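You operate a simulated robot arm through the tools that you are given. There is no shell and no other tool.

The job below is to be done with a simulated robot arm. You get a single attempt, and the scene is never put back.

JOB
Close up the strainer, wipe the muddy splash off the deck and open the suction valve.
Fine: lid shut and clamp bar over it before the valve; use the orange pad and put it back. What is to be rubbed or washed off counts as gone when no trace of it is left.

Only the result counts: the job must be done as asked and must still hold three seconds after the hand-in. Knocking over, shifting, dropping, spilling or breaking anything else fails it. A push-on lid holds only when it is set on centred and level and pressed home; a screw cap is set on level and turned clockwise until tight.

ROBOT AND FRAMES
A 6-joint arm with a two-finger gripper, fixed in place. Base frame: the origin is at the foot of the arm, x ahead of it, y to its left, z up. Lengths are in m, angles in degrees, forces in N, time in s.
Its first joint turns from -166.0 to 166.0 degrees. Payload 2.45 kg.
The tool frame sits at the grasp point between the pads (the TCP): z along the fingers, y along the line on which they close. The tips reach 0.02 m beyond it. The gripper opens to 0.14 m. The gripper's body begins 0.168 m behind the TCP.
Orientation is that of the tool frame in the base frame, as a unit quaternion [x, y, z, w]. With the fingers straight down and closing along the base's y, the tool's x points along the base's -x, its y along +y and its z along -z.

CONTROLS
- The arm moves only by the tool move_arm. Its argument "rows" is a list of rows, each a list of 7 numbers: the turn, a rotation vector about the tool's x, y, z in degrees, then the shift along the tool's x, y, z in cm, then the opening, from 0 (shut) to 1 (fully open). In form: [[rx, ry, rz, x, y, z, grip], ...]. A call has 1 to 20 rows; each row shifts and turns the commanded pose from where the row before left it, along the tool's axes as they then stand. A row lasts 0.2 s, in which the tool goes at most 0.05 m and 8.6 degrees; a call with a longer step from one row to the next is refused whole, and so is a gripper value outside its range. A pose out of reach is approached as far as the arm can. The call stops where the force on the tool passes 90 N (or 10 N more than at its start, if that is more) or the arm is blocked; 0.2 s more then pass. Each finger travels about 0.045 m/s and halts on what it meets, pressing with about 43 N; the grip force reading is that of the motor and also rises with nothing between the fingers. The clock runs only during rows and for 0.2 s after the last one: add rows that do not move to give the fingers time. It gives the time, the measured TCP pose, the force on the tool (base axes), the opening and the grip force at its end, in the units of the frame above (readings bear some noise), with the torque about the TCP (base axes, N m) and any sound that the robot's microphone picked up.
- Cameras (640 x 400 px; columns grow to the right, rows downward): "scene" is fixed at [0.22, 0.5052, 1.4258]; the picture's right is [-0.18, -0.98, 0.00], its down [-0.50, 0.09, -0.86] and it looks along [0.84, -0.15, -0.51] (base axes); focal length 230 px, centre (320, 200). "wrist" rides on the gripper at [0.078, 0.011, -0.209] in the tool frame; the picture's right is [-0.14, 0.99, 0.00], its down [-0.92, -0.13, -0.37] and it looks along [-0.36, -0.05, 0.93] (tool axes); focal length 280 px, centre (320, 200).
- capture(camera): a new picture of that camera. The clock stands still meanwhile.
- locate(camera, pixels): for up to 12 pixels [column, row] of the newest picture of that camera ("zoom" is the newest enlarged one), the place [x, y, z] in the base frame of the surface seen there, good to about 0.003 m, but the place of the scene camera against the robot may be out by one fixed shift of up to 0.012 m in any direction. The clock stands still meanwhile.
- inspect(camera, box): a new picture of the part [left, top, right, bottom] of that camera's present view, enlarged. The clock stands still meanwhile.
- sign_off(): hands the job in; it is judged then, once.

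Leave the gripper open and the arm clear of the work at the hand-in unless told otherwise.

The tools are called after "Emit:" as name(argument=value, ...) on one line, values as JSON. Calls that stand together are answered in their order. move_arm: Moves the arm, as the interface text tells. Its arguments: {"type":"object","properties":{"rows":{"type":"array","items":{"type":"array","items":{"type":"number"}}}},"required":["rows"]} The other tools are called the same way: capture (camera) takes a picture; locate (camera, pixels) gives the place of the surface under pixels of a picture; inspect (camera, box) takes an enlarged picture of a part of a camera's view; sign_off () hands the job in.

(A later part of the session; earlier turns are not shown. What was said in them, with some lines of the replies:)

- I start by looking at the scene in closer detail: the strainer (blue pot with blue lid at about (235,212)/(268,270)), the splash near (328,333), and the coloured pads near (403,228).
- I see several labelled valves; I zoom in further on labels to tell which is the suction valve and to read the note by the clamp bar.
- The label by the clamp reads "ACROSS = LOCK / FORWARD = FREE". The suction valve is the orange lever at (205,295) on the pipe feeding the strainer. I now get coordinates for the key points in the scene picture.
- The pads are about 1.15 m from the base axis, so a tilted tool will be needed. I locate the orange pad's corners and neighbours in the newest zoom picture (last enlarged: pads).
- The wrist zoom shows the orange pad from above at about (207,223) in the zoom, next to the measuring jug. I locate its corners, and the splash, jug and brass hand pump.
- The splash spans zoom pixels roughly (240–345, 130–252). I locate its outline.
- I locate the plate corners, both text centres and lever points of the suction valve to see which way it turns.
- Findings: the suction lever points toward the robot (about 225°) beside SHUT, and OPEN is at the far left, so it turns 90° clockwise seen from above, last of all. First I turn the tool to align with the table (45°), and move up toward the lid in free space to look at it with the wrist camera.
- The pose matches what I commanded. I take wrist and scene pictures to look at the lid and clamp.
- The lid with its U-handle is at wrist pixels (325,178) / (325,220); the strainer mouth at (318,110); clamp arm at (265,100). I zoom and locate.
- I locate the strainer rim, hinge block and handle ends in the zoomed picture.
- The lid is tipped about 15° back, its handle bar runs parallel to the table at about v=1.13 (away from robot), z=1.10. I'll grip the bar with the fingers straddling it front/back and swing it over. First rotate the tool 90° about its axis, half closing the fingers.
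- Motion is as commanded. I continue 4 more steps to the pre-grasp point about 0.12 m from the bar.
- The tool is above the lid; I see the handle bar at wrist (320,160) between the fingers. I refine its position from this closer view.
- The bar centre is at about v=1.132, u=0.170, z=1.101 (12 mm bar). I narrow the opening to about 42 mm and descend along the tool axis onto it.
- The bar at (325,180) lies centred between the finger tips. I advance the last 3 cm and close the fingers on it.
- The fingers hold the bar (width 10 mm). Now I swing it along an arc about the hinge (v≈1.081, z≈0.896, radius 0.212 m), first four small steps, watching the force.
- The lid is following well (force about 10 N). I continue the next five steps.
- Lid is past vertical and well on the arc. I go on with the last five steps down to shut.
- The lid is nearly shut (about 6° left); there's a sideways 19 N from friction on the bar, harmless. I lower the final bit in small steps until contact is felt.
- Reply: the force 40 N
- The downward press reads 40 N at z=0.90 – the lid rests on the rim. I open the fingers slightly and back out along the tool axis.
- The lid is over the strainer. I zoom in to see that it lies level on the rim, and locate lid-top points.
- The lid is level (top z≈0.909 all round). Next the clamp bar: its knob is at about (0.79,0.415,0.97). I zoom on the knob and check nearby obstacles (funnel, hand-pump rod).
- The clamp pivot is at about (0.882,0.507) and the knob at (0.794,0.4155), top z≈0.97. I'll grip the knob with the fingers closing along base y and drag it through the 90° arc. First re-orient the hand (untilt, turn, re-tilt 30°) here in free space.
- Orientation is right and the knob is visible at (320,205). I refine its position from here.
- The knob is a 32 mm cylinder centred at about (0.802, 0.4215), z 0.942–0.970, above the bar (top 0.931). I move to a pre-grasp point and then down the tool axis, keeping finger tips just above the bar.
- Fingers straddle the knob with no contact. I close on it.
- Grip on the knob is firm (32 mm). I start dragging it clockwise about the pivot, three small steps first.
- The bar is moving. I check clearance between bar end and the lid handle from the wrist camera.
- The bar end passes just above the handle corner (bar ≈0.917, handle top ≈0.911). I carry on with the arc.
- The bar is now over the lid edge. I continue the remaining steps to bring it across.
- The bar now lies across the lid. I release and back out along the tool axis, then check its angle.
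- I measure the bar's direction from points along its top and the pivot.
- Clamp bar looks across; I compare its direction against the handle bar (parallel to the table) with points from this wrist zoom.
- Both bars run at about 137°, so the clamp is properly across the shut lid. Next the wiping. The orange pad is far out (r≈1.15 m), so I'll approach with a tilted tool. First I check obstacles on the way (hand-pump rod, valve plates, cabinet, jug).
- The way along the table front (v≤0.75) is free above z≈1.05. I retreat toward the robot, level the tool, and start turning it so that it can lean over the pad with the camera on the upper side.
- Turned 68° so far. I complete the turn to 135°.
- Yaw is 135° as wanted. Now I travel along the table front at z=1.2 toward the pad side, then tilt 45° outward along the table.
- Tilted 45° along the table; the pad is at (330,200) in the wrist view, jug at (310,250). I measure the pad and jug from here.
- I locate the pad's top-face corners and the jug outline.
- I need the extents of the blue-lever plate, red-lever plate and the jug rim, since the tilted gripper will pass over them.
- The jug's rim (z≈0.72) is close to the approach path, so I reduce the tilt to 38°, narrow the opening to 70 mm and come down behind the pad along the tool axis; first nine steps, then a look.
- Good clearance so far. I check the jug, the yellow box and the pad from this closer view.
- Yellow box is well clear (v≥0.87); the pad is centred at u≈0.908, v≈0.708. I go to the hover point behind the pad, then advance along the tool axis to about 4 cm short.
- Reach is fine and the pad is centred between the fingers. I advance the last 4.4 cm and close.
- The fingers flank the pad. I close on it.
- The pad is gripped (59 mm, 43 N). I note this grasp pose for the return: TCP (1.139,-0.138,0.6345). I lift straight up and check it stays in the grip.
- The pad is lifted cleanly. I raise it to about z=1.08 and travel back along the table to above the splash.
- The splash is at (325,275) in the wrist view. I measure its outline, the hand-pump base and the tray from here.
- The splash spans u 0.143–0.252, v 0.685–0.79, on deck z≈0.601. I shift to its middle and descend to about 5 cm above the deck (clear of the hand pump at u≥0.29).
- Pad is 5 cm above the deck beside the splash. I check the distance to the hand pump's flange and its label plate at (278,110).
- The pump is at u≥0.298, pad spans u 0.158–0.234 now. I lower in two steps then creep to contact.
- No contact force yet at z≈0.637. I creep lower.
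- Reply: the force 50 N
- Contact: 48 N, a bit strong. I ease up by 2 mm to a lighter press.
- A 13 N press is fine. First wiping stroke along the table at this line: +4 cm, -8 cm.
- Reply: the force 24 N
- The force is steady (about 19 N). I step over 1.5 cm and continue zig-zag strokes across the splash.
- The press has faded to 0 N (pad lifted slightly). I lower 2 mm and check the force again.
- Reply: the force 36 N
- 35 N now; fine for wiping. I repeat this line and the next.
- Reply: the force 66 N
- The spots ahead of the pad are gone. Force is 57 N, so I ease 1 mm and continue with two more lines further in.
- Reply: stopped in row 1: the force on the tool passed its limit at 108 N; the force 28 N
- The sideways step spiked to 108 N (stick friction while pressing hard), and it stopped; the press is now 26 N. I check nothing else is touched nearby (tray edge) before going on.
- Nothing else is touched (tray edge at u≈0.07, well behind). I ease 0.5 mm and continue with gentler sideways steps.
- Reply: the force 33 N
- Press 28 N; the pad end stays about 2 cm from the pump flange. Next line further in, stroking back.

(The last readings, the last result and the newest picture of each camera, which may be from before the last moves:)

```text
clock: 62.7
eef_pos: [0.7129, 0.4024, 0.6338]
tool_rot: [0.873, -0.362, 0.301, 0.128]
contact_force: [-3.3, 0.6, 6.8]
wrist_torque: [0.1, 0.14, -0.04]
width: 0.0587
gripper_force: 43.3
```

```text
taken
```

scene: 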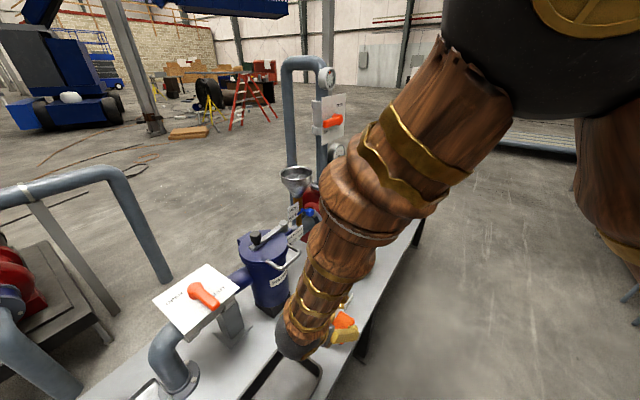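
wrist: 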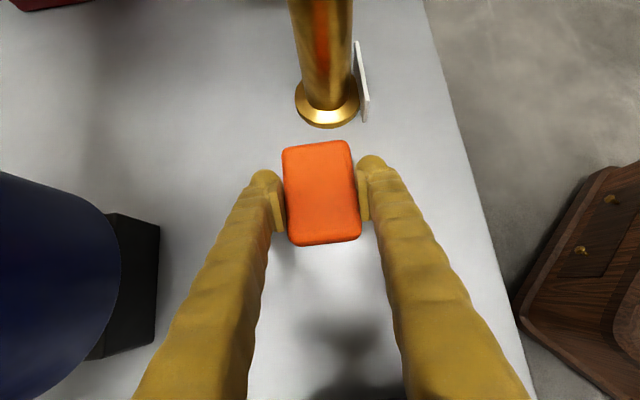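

The whole area has been passed once. I lift the pad about 20 cm to inspect the deck.

Emit:
move_arm(rows=[[0, 0, 0, 0.62, 0, -0.79, 0], [0, 0, 0, 2.46, 0, -3.152, 0], [0, 0, 0, 2.955, 0, -3.782, 0], [0, 0, 0, 2.955, 0, -3.782, 0], [0, 0, 0, 2.955, 0, -3.782, 0], [0, 0, 0, 2.955, 0, -3.782, 0]])

Emit:
inspect(camera="wrist", box=[240, 200, 440, 340])

Emit:
inspect(camera="scene", box=[290, 300, 380, 370])

```text
clock: 64.1
eef_pos: [0.7153, 0.403, 0.8742]
tool_rot: [0.873, -0.362, 0.301, 0.129]
contact_force: [0.0, 0.8, -0.7]
wrist_torque: [-0.01, 0.0, 0.01]
width: 0.0586
gripper_force: 42.9
```

```text
2.86 times, centred on (340, 270) of wrist
```

zoom: 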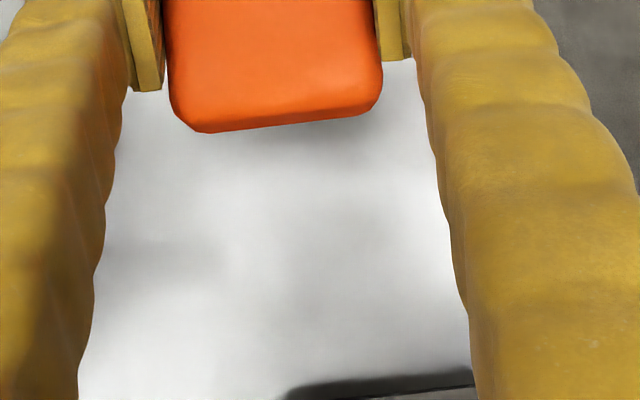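

```text
5.71 times, centred on (335, 335) of scene
```

zoom: 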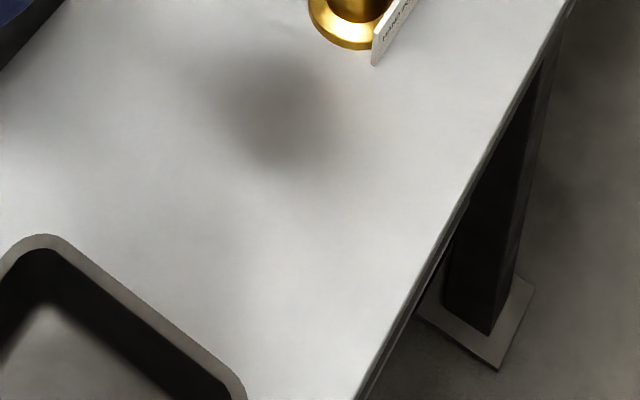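

The splash is gone from both views; the soft dark spot at scene zoom (280,110) looks like the gripper's shadow. I move up and along the table toward the pad's place, then re-inspect the deck without the shadow.

Emit:
move_arm(rows=[[0.4, -0.17, 0.14, 0, 0, 0, 0], [0, 0, 0, 2.772, 2.0, -3.546, 0], [0, 0, 0, 2.772, 2.0, -3.546, 0], [0, 0, 0, 2.772, 2.0, -3.546, 0], [0, 0, 0, 2.772, 2.0, -3.546, 0], [0, 0, 0, 3.8, 0, 2.97, 0], [0, 0, 0, 3.8, 0, 2.97, 0], [0, 0, 0, 3.8, 0, 2.97, 0], [0, 0, 0, 3.8, 0, 2.97, 0], [0, 0, 0, 3.8, 0, 2.97, 0], [0, 0, 0, 3.8, 0, 2.97, 0], [0, 0, 0, 3.8, 0, 2.97, 0], [0, 0, 0, 0, 0, 0, 0]])

Emit:
inspect(camera="scene", box=[290, 300, 380, 370])

Emit:
capture(camera="scene")

Emit:
capture(camera="wrist")

```text
clock: 66.9
eef_pos: [0.894, 0.1079, 1.0554]
tool_rot: [0.873, -0.362, 0.302, 0.124]
contact_force: [-0.5, 0.6, -0.3]
wrist_torque: [0.0, 0.02, 0.07]
width: 0.0588
gripper_force: 43.0
```

```text
5.71 times, centred on (335, 335) of scene
```

zoom: 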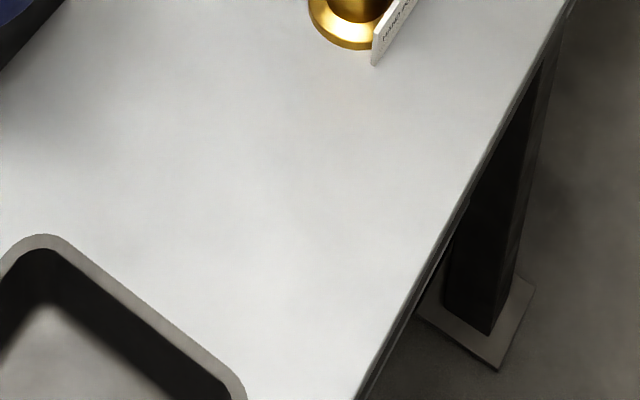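

```text
taken
```

scene: 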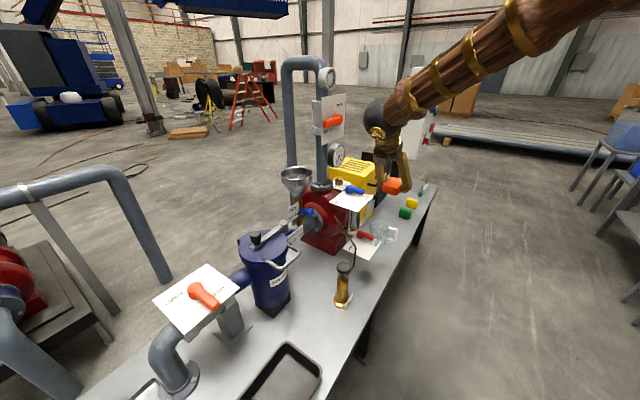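

```text
taken
```

wrist: 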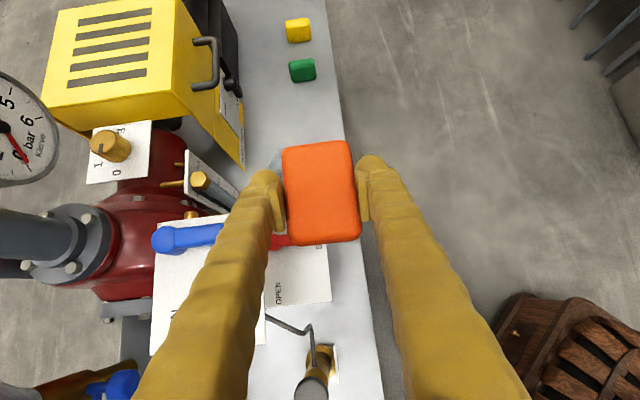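

The deck looks clean. I zoom harder to make sure there's no faint trace anywhere in the former splash area.

Emit:
inspect(camera="scene", box=[312, 318, 352, 343])

Emit:
inspect(camera="scene", box=[308, 332, 348, 357])

```text
16.00 times, centred on (332, 330) of scene
```

zoom: 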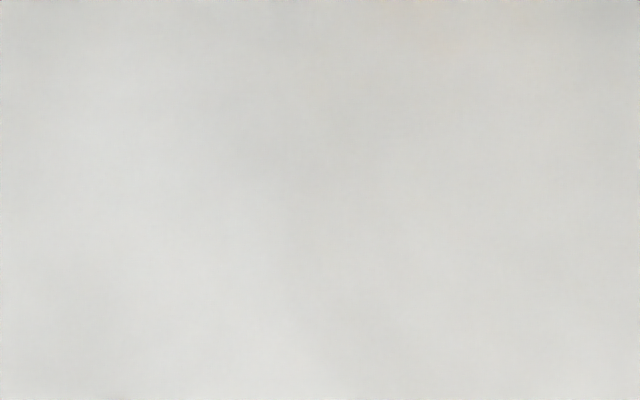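

```text
16.00 times, centred on (328, 344) of scene
```

zoom: 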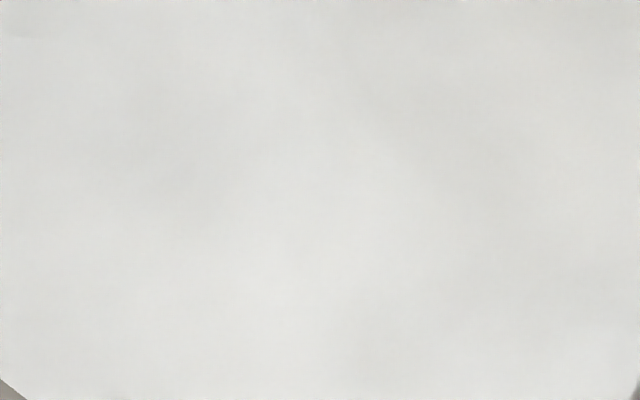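

No trace left. Now I take the pad back to its spot: along the table to u=0.903, then straight down.

Emit:
move_arm(rows=[[0, 0, 0, 3.838, 0, 3.0, 0], [0, 0, 0, 3.838, 0, 3.0, 0], [0, 0, 0, 3.838, 0, 3.0, 0], [0, 0, 0, 3.838, 0, 3.0, 0], [0, 0, 0, 3.838, 0, 3.0, 0], [0, 0, 0, 3.838, 0, 3.0, 0], [0, 0, 0, 3.838, 0, 3.0, 0], [0, 0, 0, 0.51, 0.1, 0.4, 0], [0, 0, 0, 0, 0, 0, 0]])

Emit:
capture(camera="wrist")

```text
clock: 68.9
eef_pos: [1.1412, -0.1362, 1.0542]
tool_rot: [0.874, -0.362, 0.301, 0.125]
contact_force: [0.4, 0.0, -0.4]
wrist_torque: [-0.04, -0.03, -0.02]
width: 0.0587
gripper_force: 42.7
```

```text
taken
```

wrist: 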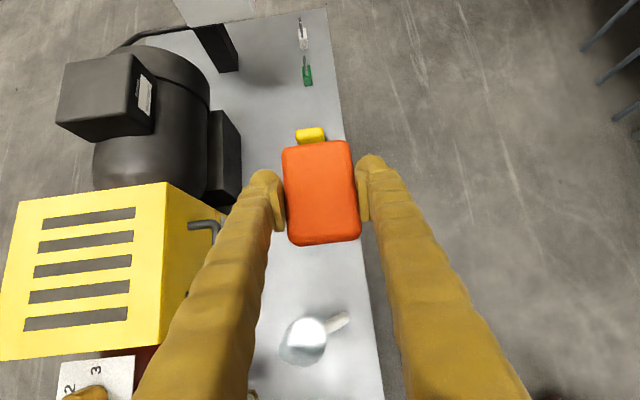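

At u=0.903; a 3 mm correction in v, then descend to about 3.5 cm above resting height.

Emit:
move_arm(rows=[[0, 0, 0, -2.955, 0.3, 3.782, 0], [0, 0, 0, -2.955, 0, 3.782, 0], [0, 0, 0, -2.955, 0, 3.782, 0], [0, 0, 0, -2.955, 0, 3.782, 0], [0, 0, 0, -2.955, 0, 3.782, 0], [0, 0, 0, -2.955, 0, 3.782, 0], [0, 0, 0, -2.955, 0, 3.782, 0], [0, 0, 0, -2.955, 0, 3.782, 0], [0, 0, 0, 0, 0, 0, 0]])

Emit:
capture(camera="wrist")

```text
clock: 70.9
eef_pos: [1.136, -0.1393, 0.6719]
tool_rot: [0.874, -0.361, 0.301, 0.123]
contact_force: [0.1, -0.1, -0.1]
wrist_torque: [-0.01, 0.03, -0.02]
width: 0.0586
gripper_force: 42.8
```

```text
taken
```

wrist: 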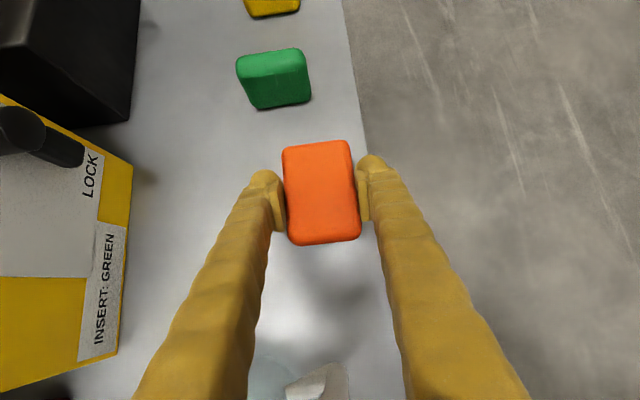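

Nearly there; I correct 3 mm and lower gently to the deck.

Emit:
move_arm(rows=[[0, 0, 0, 0.126, -0.28, 0.1, 0], [0, 0, 0, -1.23, 0, 1.576, 0], [0, 0, 0, -0.739, 0, 0.946, 0], [0, 0, 0, -0.123, 0, 0.158, 0], [0, 0, 0, -0.062, 0, 0.079, 0], [0, 0, 0, 0, 0, 0, 0]])

```text
clock: 72.3
eef_pos: [1.1421, -0.1385, 0.6358]
tool_rot: [0.873, -0.362, 0.301, 0.125]
contact_force: [-0.5, 0.2, -1.8]
wrist_torque: [0.0, -0.02, 0.0]
width: 0.0588
gripper_force: 42.6
```

Not touching yet at z=0.636; I creep 1.5 mm more.

Emit:
move_arm(rows=[[0, 0, 0, -0.062, 0, 0.079, 0], [0, 0, 0, -0.031, 0, 0.04, 0], [0, 0, 0, 0, 0, 0, 0]])

```text
clock: 73.1
eef_pos: [1.1413, -0.138, 0.6344]
tool_rot: [0.873, -0.362, 0.3, 0.125]
contact_force: [0.0, -0.5, 0.2]
wrist_torque: [-0.02, 0.0, 0.0]
width: 0.0586
gripper_force: 43.2
```

Emit:
move_arm(rows=[[0, 0, 0, -0.062, 0, 0.079, 0], [0, 0, 0, 0, 0, 0, 0]])

```text
clock: 73.7
eef_pos: [1.1413, -0.1392, 0.6335]
tool_rot: [0.873, -0.362, 0.301, 0.125]
contact_force: [1.9, 0.6, 7.3]
wrist_torque: [0.05, 0.33, -0.02]
width: 0.0586
gripper_force: 43.1
```

Contact felt (7 N): the pad is on the deck. I open the fingers and back out along the tool axis, then up.

Emit:
move_arm(rows=[[0, 0, 0, 0, 0, 0, 0.5], [0, 0, 0, 0, 0, 0, 0.5], [0, 0, 0, 0, 0, -1.5, 0.5], [0, 0, 0, 0, 0, -3, 0.5], [0, 0, 0, 0, 0, -3, 0.5], [0, 0, 0, 2.955, 0, -3.782, 0.5], [0, 0, 0, 2.955, 0, -3.782, 0.5], [0, 0, 0, 2.955, 0, -3.782, 0.5], [0, 0, 0, 2.955, 0, -3.782, 0.5]])

Emit:
capture(camera="wrist")

Emit:
inspect(camera="scene", box=[370, 180, 450, 250])

```text
clock: 75.7
eef_pos: [1.1097, -0.1042, 0.8836]
tool_rot: [0.874, -0.362, 0.299, 0.124]
contact_force: [0.1, 0.8, -0.4]
wrist_torque: [-0.03, -0.03, 0.0]
width: 0.0702
gripper_force: 0.1
```

```text
taken
```

wrist: 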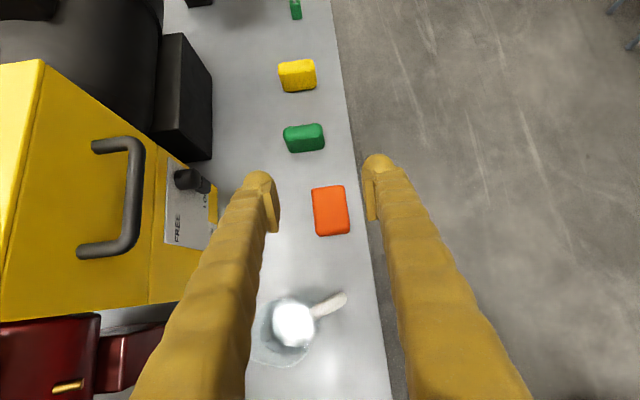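

```text
5.71 times, centred on (410, 215) of scene
```

zoom: 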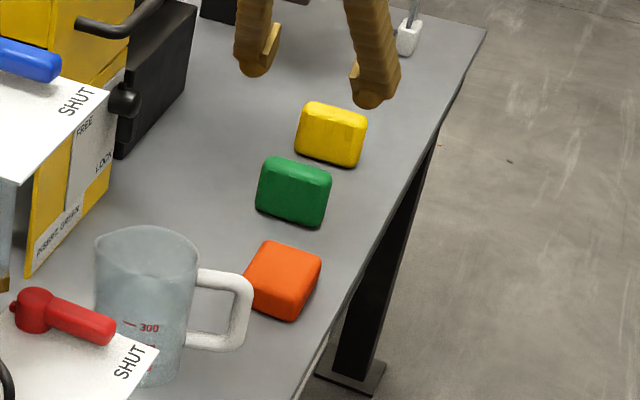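

The orange pad sits back in its original place (same as the first view). Now I raise the hand and travel back along the table front toward the suction valve.

Emit:
move_arm(rows=[[0, 0, 0, 2.955, 0, -3.782, 0.5], [0, 0, 0, 2.955, 0, -3.782, 0.5], [0, 0, 0, 2.955, 0, -3.782, 0.5], [0, 0, 0, 2.955, 0, -3.782, 0.5], [0, 0, 0, 2.955, 0, -3.782, 0.5], [0, 0, 0, 2.955, 0, -3.782, 0.5], [0, 0, 0, -3.8, 0, -2.97, 0.5], [0, 0, 0, -3.8, 0, -2.97, 0.5], [0, 0, 0, -3.8, 0, -2.97, 0.5], [0, 0, 0, -3.8, 0, -2.97, 0.5], [0, 0, 0, -3.8, 0, -2.97, 0.5], [0, 0, 0, -3.8, 0, -2.97, 0.5], [0, 0, 0, -3.8, 0, -2.97, 0.5], [0, 0, 0, -3.8, 0, -2.97, 0.5], [0, 0, 0, -3.8, 0, -2.97, 0.5], [0, 0, 0, -3.8, 0, -2.97, 0.5], [0, 0, 0, -3.8, 0, -2.97, 0.5], [0, 0, 0, -3.8, 0, -2.97, 0.5], [0, 0, 0, -3.8, 0, -2.97, 0.5], [0, 0, 0, -3.8, 0, -2.97, 0.5]])

```text
clock: 79.9
eef_pos: [0.6297, 0.3727, 1.1732]
tool_rot: [0.873, -0.362, 0.301, 0.125]
contact_force: [0.3, 0.6, -0.4]
wrist_torque: [0.01, 0.0, -0.03]
width: 0.0704
gripper_force: 0.1
```

At the splash area, z=1.17. I level the tool, turn it 90° (camera toward robot), tilt 15° outward and close the fingers to make a pushing stub.

Emit:
move_arm(rows=[[0, -7.6, 0, 0, 0, 0, 0.2], [0, -7.6, 0, 0, 0, 0, 0], [0, -7.6, 0, 0, 0, 0, 0], [0, -7.6, 0, 0, 0, 0, 0], [0, -7.6, 0, 0, 0, 0, 0], [0, 0, 8.1818, 0, 0, 0, 0], [0, 0, 8.1818, 0, 0, 0, 0], [0, 0, 8.1818, 0, 0, 0, 0], [0, 0, 8.1818, 0, 0, 0, 0], [0, 0, 8.1818, 0, 0, 0, 0], [0, 0, 8.1818, 0, 0, 0, 0], [0, 0, 8.1818, 0, 0, 0, 0], [0, 0, 8.1818, 0, 0, 0, 0], [0, 0, 8.1818, 0, 0, 0, 0], [0, 0, 8.1818, 0, 0, 0, 0], [0, 0, 8.1818, 0, 0, 0, 0], [0, -7.5, 0, 0, 0, 0, 0], [0, -7.5, 0, 0, 0, 0, 0], [0, 0, 0, 0, 0, 0, 0]])

Emit:
capture(camera="wrist")

```text
clock: 83.9
eef_pos: [0.6306, 0.371, 1.1733]
tool_rot: [-0.38, 0.916, 0.051, 0.121]
contact_force: [1.0, -1.2, -0.8]
wrist_torque: [0.02, 0.02, 0.01]
width: 0.0
gripper_force: 29.2
```

```text
taken
```

wrist: 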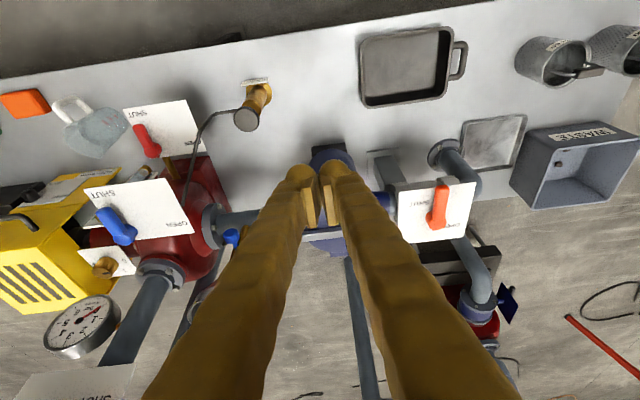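

Orientation correct. The suction lever is at (437,205). I zoom in to measure lever, hub and plate precisely.

Emit:
inspect(camera="wrist", box=[380, 160, 500, 260])

```text
4.00 times, centred on (440, 210) of wrist
```

zoom: 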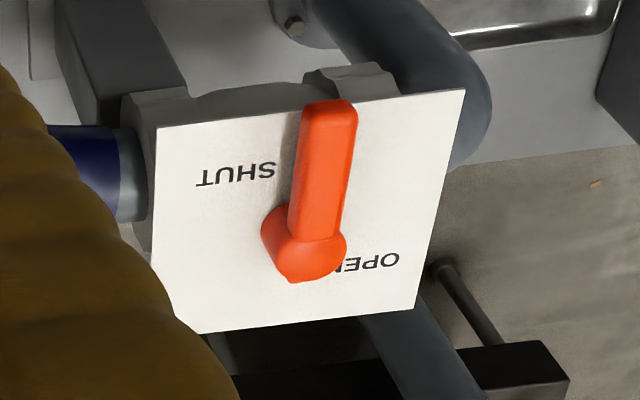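

I locate the lever edges, hub and plate in this zoom.

Emit:
locate(camera="zoom", pixels=[[328, 106], [308, 130], [350, 130], [303, 185], [345, 185], [325, 160], [318, 250], [340, 250], [295, 265], [160, 135], [460, 95], [235, 175]])

```text
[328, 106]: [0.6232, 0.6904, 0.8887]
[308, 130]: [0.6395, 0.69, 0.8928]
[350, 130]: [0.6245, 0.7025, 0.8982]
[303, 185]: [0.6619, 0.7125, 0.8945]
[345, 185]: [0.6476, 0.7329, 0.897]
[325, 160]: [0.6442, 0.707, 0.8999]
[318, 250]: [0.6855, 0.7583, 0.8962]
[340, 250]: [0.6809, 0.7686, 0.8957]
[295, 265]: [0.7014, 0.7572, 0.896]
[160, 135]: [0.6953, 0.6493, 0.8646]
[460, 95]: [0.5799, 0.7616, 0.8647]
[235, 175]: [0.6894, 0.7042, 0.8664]
```

Lever centreline u≈-0.047, pivot ≈(u -0.048, v 1.030), tip v≈0.927, top z≈0.899, plate z≈0.866. I move to above the SHUT side of the lever (u≈-0.010, v≈0.962) and descend to z≈0.92 first.

Emit:
move_arm(rows=[[0, 0, 0, -3.23, 2.766, 1.95, 0], [0, 0, 0, -3.23, 2.766, 1.95, 0], [0, 0, 0, -3.23, 2.766, 1.95, 0], [0, 0, 0, -3.23, 2.766, 1.95, 0], [0, 0, 0, -3.23, 2.766, 1.95, 0], [0, 0, 0, -3.23, 2.766, 1.95, 0], [0, 0, 0, -3.23, 2.766, 1.95, 0], [0, 0, 0, 1.165, 0, 4.35, 0], [0, 0, 0, 1.165, 0, 4.35, 0], [0, 0, 0, 1.165, 0, 4.35, 0], [0, 0, 0, 1.165, 0, 4.35, 0], [0, 0, 0, 0, 0, 0, 0]])

Emit:
capture(camera="wrist")

Emit:
inspect(camera="scene", box=[150, 230, 300, 340])

```text
clock: 86.5
eef_pos: [0.6707, 0.685, 0.9176]
tool_rot: [-0.38, 0.916, 0.05, 0.121]
contact_force: [-0.2, 0.0, -0.7]
wrist_torque: [0.01, 0.01, -0.02]
width: 0.0
gripper_force: 29.3
```

```text
taken
```

wrist: 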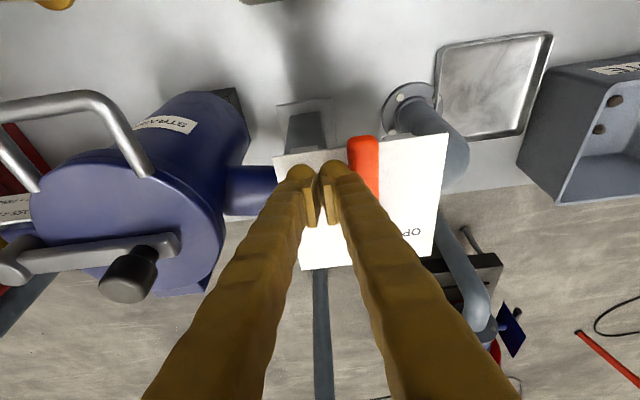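

```text
3.64 times, centred on (225, 285) of scene
```

zoom: 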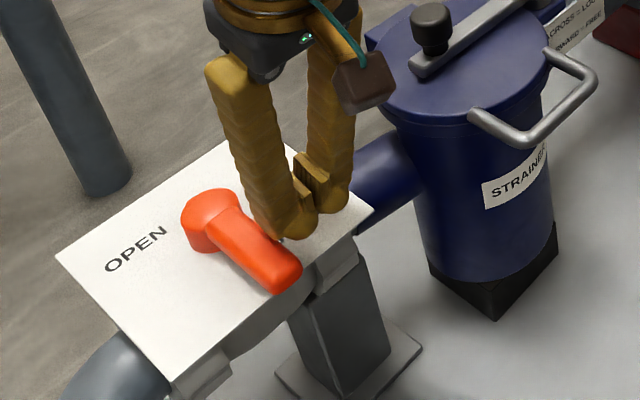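

Stub is beside the lever on the SHUT side, free of contact. I lower to z≈0.898 in two small steps.

Emit:
move_arm(rows=[[0, 0, 0, 0.09, 0, 0.99, 0], [0, 0, 0, 0.09, 0, 0.99, 0], [0, 0, 0, 0, 0, 0, 0]])

Emit:
inspect(camera="scene", box=[170, 250, 260, 320])

Emit:
inspect(camera="wrist", box=[260, 110, 420, 230])

```text
clock: 87.3
eef_pos: [0.6734, 0.69, 0.901]
tool_rot: [-0.38, 0.916, 0.049, 0.12]
contact_force: [0.6, -0.6, 1.0]
wrist_torque: [0.01, -0.01, 0.01]
width: 0.0002
gripper_force: 29.5
```

```text
5.71 times, centred on (215, 285) of scene
```

zoom: 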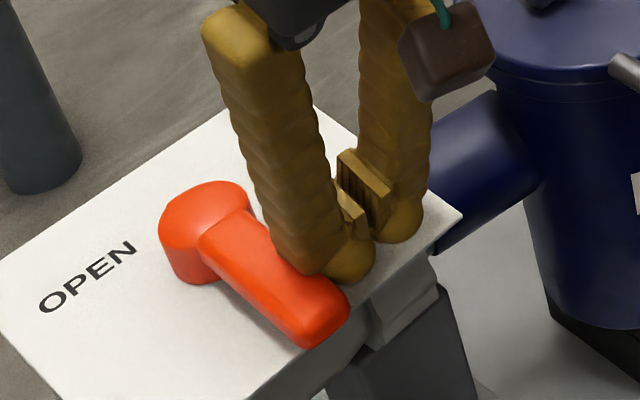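

```text
3.33 times, centred on (340, 170) of wrist
```

zoom: 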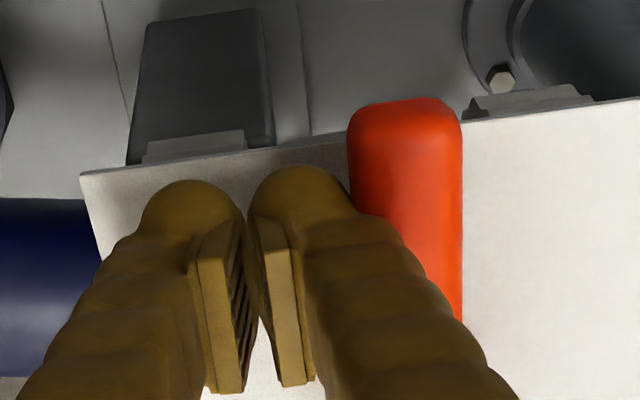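

The stub is right next to the lever. I start pushing it toward OPEN (-u side) along the arc, first small steps.

Emit:
move_arm(rows=[[0, 0, 0, 0.42, 0.8, 0.12, 0], [0, 0, 0, 0.25, 0.8, -0.07, 0], [0, 0, 0, 0.2, 0.9, -0.05, 0], [0, 0, 0, 0, 0, 0, 0]])

Emit:
inspect(camera="wrist", box=[260, 90, 440, 250])

Emit:
inspect(camera="scene", box=[170, 250, 260, 320])

```text
clock: 88.3
eef_pos: [0.6499, 0.7015, 0.8979]
tool_rot: [-0.38, 0.916, 0.05, 0.12]
contact_force: [0.9, -1.6, -1.3]
wrist_torque: [-0.01, -0.01, -0.01]
width: 0.0
gripper_force: 29.3
```

```text
2.50 times, centred on (350, 170) of wrist
```

zoom: 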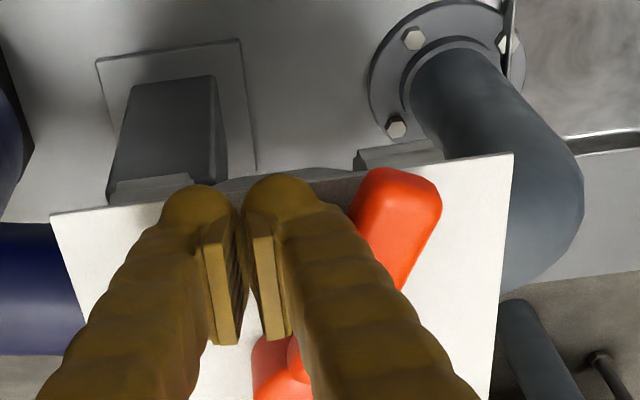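

```text
5.71 times, centred on (215, 285) of scene
```

zoom: 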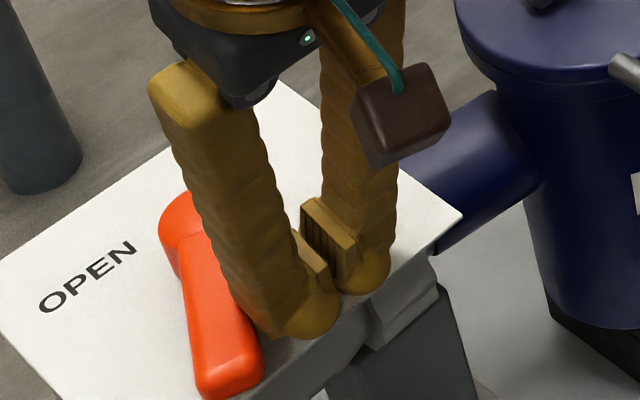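

The lever is turning easily. I measure its present direction.

Emit:
locate(camera="zoom", pixels=[[225, 345], [205, 370], [250, 355], [215, 300], [190, 215], [170, 235], [235, 385]])

```text
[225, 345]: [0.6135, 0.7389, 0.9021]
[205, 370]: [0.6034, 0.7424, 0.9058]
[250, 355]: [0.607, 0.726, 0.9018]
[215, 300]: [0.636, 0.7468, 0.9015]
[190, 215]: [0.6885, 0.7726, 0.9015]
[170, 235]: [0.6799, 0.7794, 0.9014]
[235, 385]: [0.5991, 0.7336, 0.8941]
```

Lever has turned about 23°. I continue pushing along the arc to about 75°.

Emit:
move_arm(rows=[[0, 0, 0, 0.18, 1.48, -0.048, 0], [0, 0, 0, 0.18, 1.48, -0.048, 0], [0, 0, 0, -0.425, 1.02, 0.114, 0], [0, 0, 0, -0.425, 1.02, 0.114, 0], [0, 0, 0, -0.758, 0.875, 0.203, 0], [0, 0, 0, -0.758, 0.875, 0.203, 0], [0, 0, 0, 0, 0, 0, 0]])

Emit:
inspect(camera="wrist", box=[260, 90, 460, 290])

Emit:
inspect(camera="scene", box=[150, 250, 250, 330])

```text
clock: 89.9
eef_pos: [0.6188, 0.7652, 0.8988]
tool_rot: [-0.379, 0.916, 0.05, 0.121]
contact_force: [0.0, 0.3, 0.3]
wrist_torque: [0.01, -0.02, -0.01]
width: 0.0
gripper_force: 29.1
```

```text
2.00 times, centred on (360, 190) of wrist
```

zoom: 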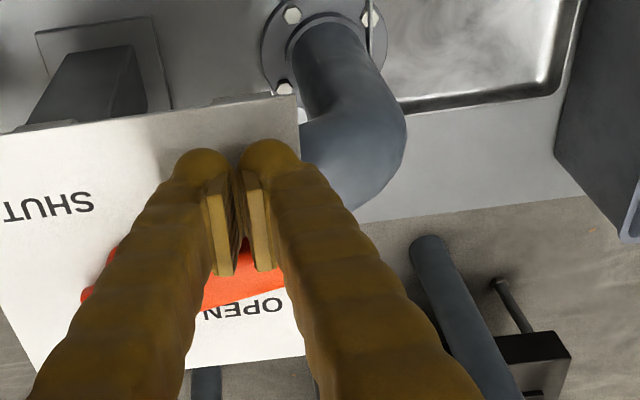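

```text
5.00 times, centred on (200, 290) of scene
```

zoom: 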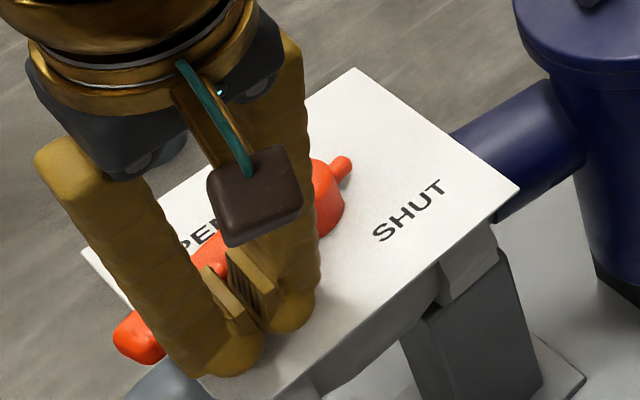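

The lever is nearly parallel to the pipe. I locate points along it to get its angle.

Emit:
locate(camera="zoom", pixels=[[128, 330], [150, 345], [190, 260], [330, 190], [345, 163], [325, 235], [215, 245]])

```text
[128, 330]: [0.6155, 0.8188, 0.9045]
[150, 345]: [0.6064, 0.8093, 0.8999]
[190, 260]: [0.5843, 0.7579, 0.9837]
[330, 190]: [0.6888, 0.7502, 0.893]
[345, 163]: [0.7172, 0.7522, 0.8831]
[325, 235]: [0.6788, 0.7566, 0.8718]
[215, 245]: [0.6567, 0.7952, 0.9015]
```

It is at about 75–80°. I push on to 90°.

Emit:
move_arm(rows=[[0, 0, 0, -0.62, 0.42, 0.166, 0], [0, 0, 0, -0.62, 0.42, 0.166, 0], [0, 0, 0, -0.62, 0.42, 0.166, 0], [0, 0, 0, 0, 0, 0, 0]])

Emit:
inspect(camera="scene", box=[150, 250, 250, 330])

Emit:
inspect(camera="wrist", box=[240, 110, 400, 290])

```text
clock: 90.9
eef_pos: [0.6217, 0.7842, 0.8964]
tool_rot: [-0.38, 0.916, 0.049, 0.119]
contact_force: [-19.1, -47.5, 8.4]
wrist_torque: [-0.26, -0.11, -0.56]
width: 0.006
gripper_force: 29.2
```

```text
5.00 times, centred on (200, 290) of scene
```

zoom: 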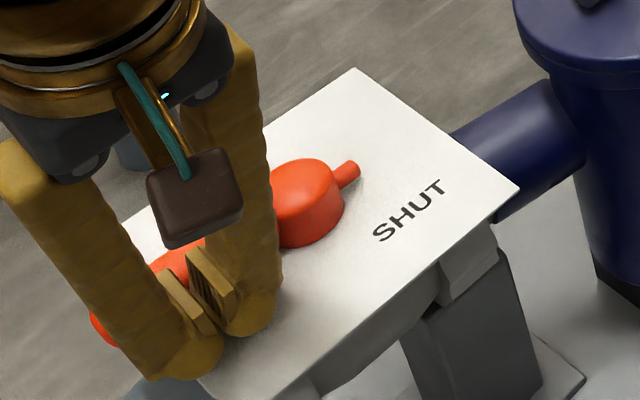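

```text
2.22 times, centred on (320, 200) of wrist
```

zoom: 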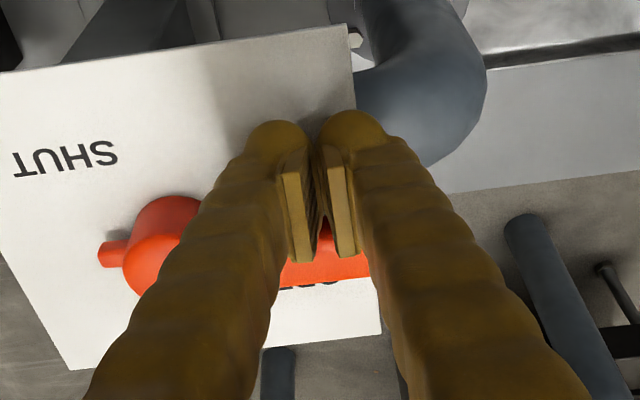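

A firm stop (about 51 N) is felt and the lever lies parallel to the pipe. I back off toward the robot, then rise clear.

Emit:
move_arm(rows=[[0, 0, 0, 1.45, 0, -0.39, 0], [0, 0, 0, 1.45, 0, -0.39, 0], [0, 0, 0, 0, 0, -3, 0], [0, 0, 0, 0, 0, -4.5, 0], [0, 0, 0, 0, 0, -4.5, 0], [0, 0, 0, 0, 0, -4.5, 0], [0, 0, 0, 3, -2, -3, 0], [0, 0, 0, 3, -2, -3, 0], [0, 0, 0, 3, -2, -3, 0]])

Emit:
capture(camera="wrist")

Emit:
inspect(camera="scene", box=[150, 250, 250, 330])

```text
clock: 92.9
eef_pos: [0.5361, 0.6137, 1.119]
tool_rot: [-0.381, 0.916, 0.05, 0.12]
contact_force: [0.8, 0.4, 0.0]
wrist_torque: [0.01, 0.02, 0.04]
width: 0.0001
gripper_force: 29.8
```

```text
taken
```

wrist: 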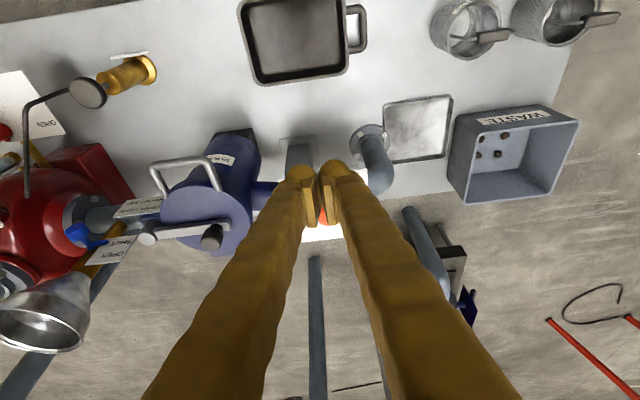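

```text
5.00 times, centred on (200, 290) of scene
```

zoom: 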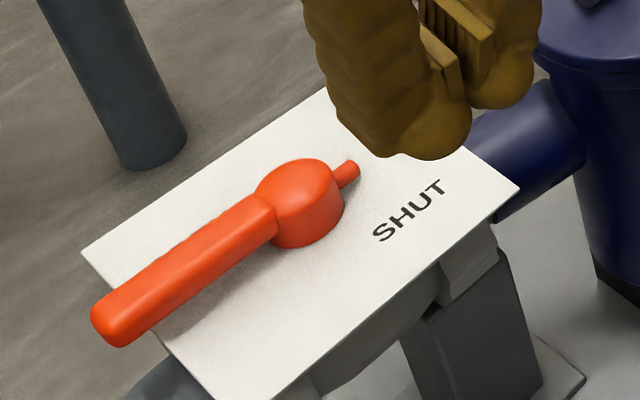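

The lever lies along the pipe over the OPEN side. I verify the angle and take a final overall look at everything.

Emit:
locate(camera="zoom", pixels=[[115, 310], [160, 275], [220, 235], [260, 210], [300, 180], [350, 165]])

Emit:
capture(camera="scene")

Emit:
inspect(camera="scene", box=[220, 190, 340, 270])

```text
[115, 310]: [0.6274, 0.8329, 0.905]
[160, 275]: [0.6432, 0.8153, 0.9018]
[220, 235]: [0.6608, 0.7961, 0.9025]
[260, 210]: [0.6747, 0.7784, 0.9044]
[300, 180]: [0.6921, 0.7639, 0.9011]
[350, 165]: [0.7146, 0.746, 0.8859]
```

```text
taken
```

scene: 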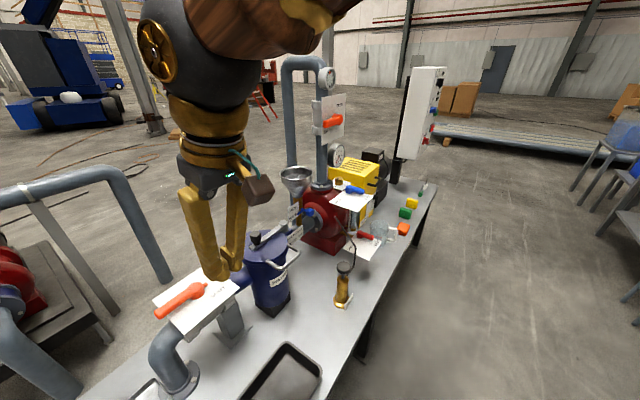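

```text
5.00 times, centred on (280, 230) of scene
```

zoom: 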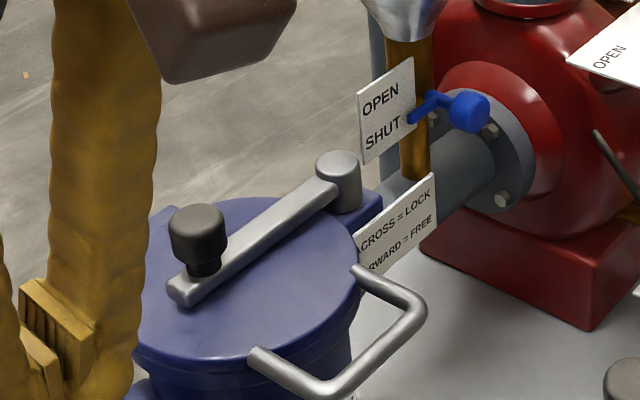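

The lever now points at about 133° (a full 90° turn) and the clamp bar is still across the lid. I open the gripper and draw the arm back clear of the work.

Emit:
move_arm(rows=[[0, 0, 0, 0, 0, -4, 0.3], [0, 0, 0, 2.5, -1, -4, 0.6], [0, 0, 0, 3, -1, -3.5, 1], [0, 0, 0, 3, -1, -3, 1], [0, 0, 0, 3, -1, -3, 1], [0, 0, 0, 3, -1, 0, 1], [0, 0, 0, 0, 0, 0, 1], [0, 0, 0, 0, 0, 0, 1]])

Emit:
capture(camera="scene")

Emit:
capture(camera="wrist")

Emit:
inspect(camera="scene", box=[370, 180, 450, 250])

Emit:
locate(camera="zoom", pixels=[[283, 265], [266, 245], [317, 262], [290, 312], [270, 300]])

```text
clock: 94.7
eef_pos: [0.4405, 0.4482, 1.2515]
tool_rot: [-0.378, 0.916, 0.05, 0.12]
contact_force: [-0.3, -0.6, -0.5]
wrist_torque: [0.0, 0.03, 0.05]
width: 0.14
gripper_force: 0.1
```

```text
taken
```

scene: 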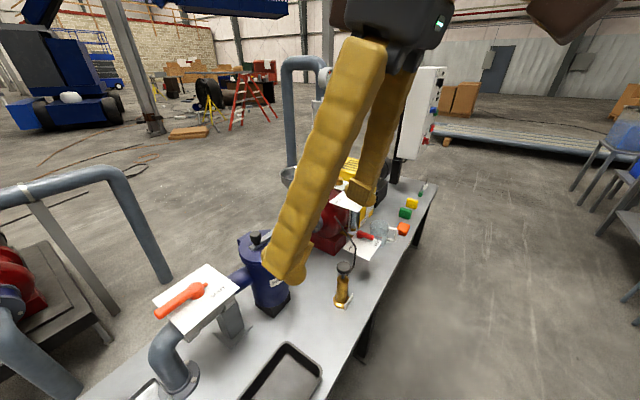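

```text
taken
```

wrist: 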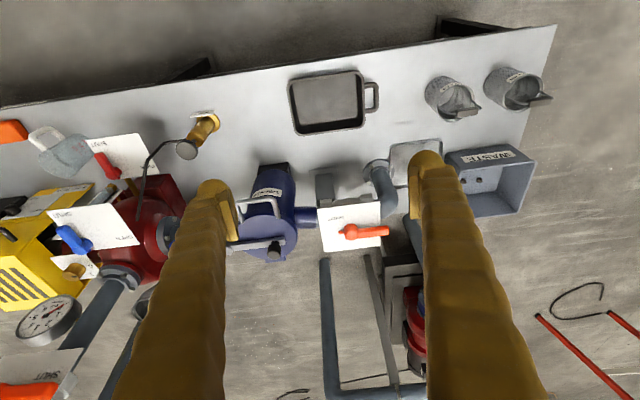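

```text
5.71 times, centred on (410, 215) of scene
```

zoom: 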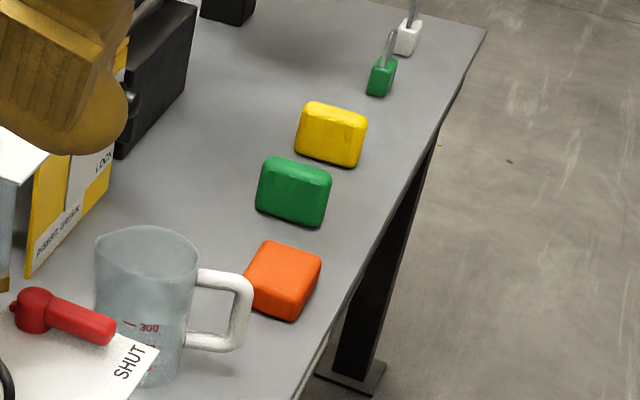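

```text
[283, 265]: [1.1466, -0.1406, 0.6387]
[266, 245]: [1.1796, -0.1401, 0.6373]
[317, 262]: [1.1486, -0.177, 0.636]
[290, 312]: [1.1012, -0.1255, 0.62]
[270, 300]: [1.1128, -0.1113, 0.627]
```

Everything checks: lid shut and level, clamp bar across it, deck clean, orange pad back within 1–2 mm of its original spot, suction lever turned to OPEN against its stop, gripper open and clear. I hand the job in.

Emit:
sign_off()

```text
The job is handed in.
```

The job is done and handed in; I haven't seen the judging result.

- **Strainer:** the lid is shut and level on the rim, and the clamp bar is swung across it to the LOCK position. Both were done before the valve was touched.
- **Deck:** the muddy splash was wiped off with the orange pad. I looked closely afterwards and saw no trace left.
- **Orange pad:** it is back within about 2 mm of where it started.
- **Suction valve:** the orange lever on the pipe feeding the strainer is turned a full 90° to OPEN, against its stop.

One wiping stroke was cut short when the force limit tripped, from friction while pressing. I eased off and carried on; nothing else was touched or moved. The gripper is open and the arm is clear of the work.
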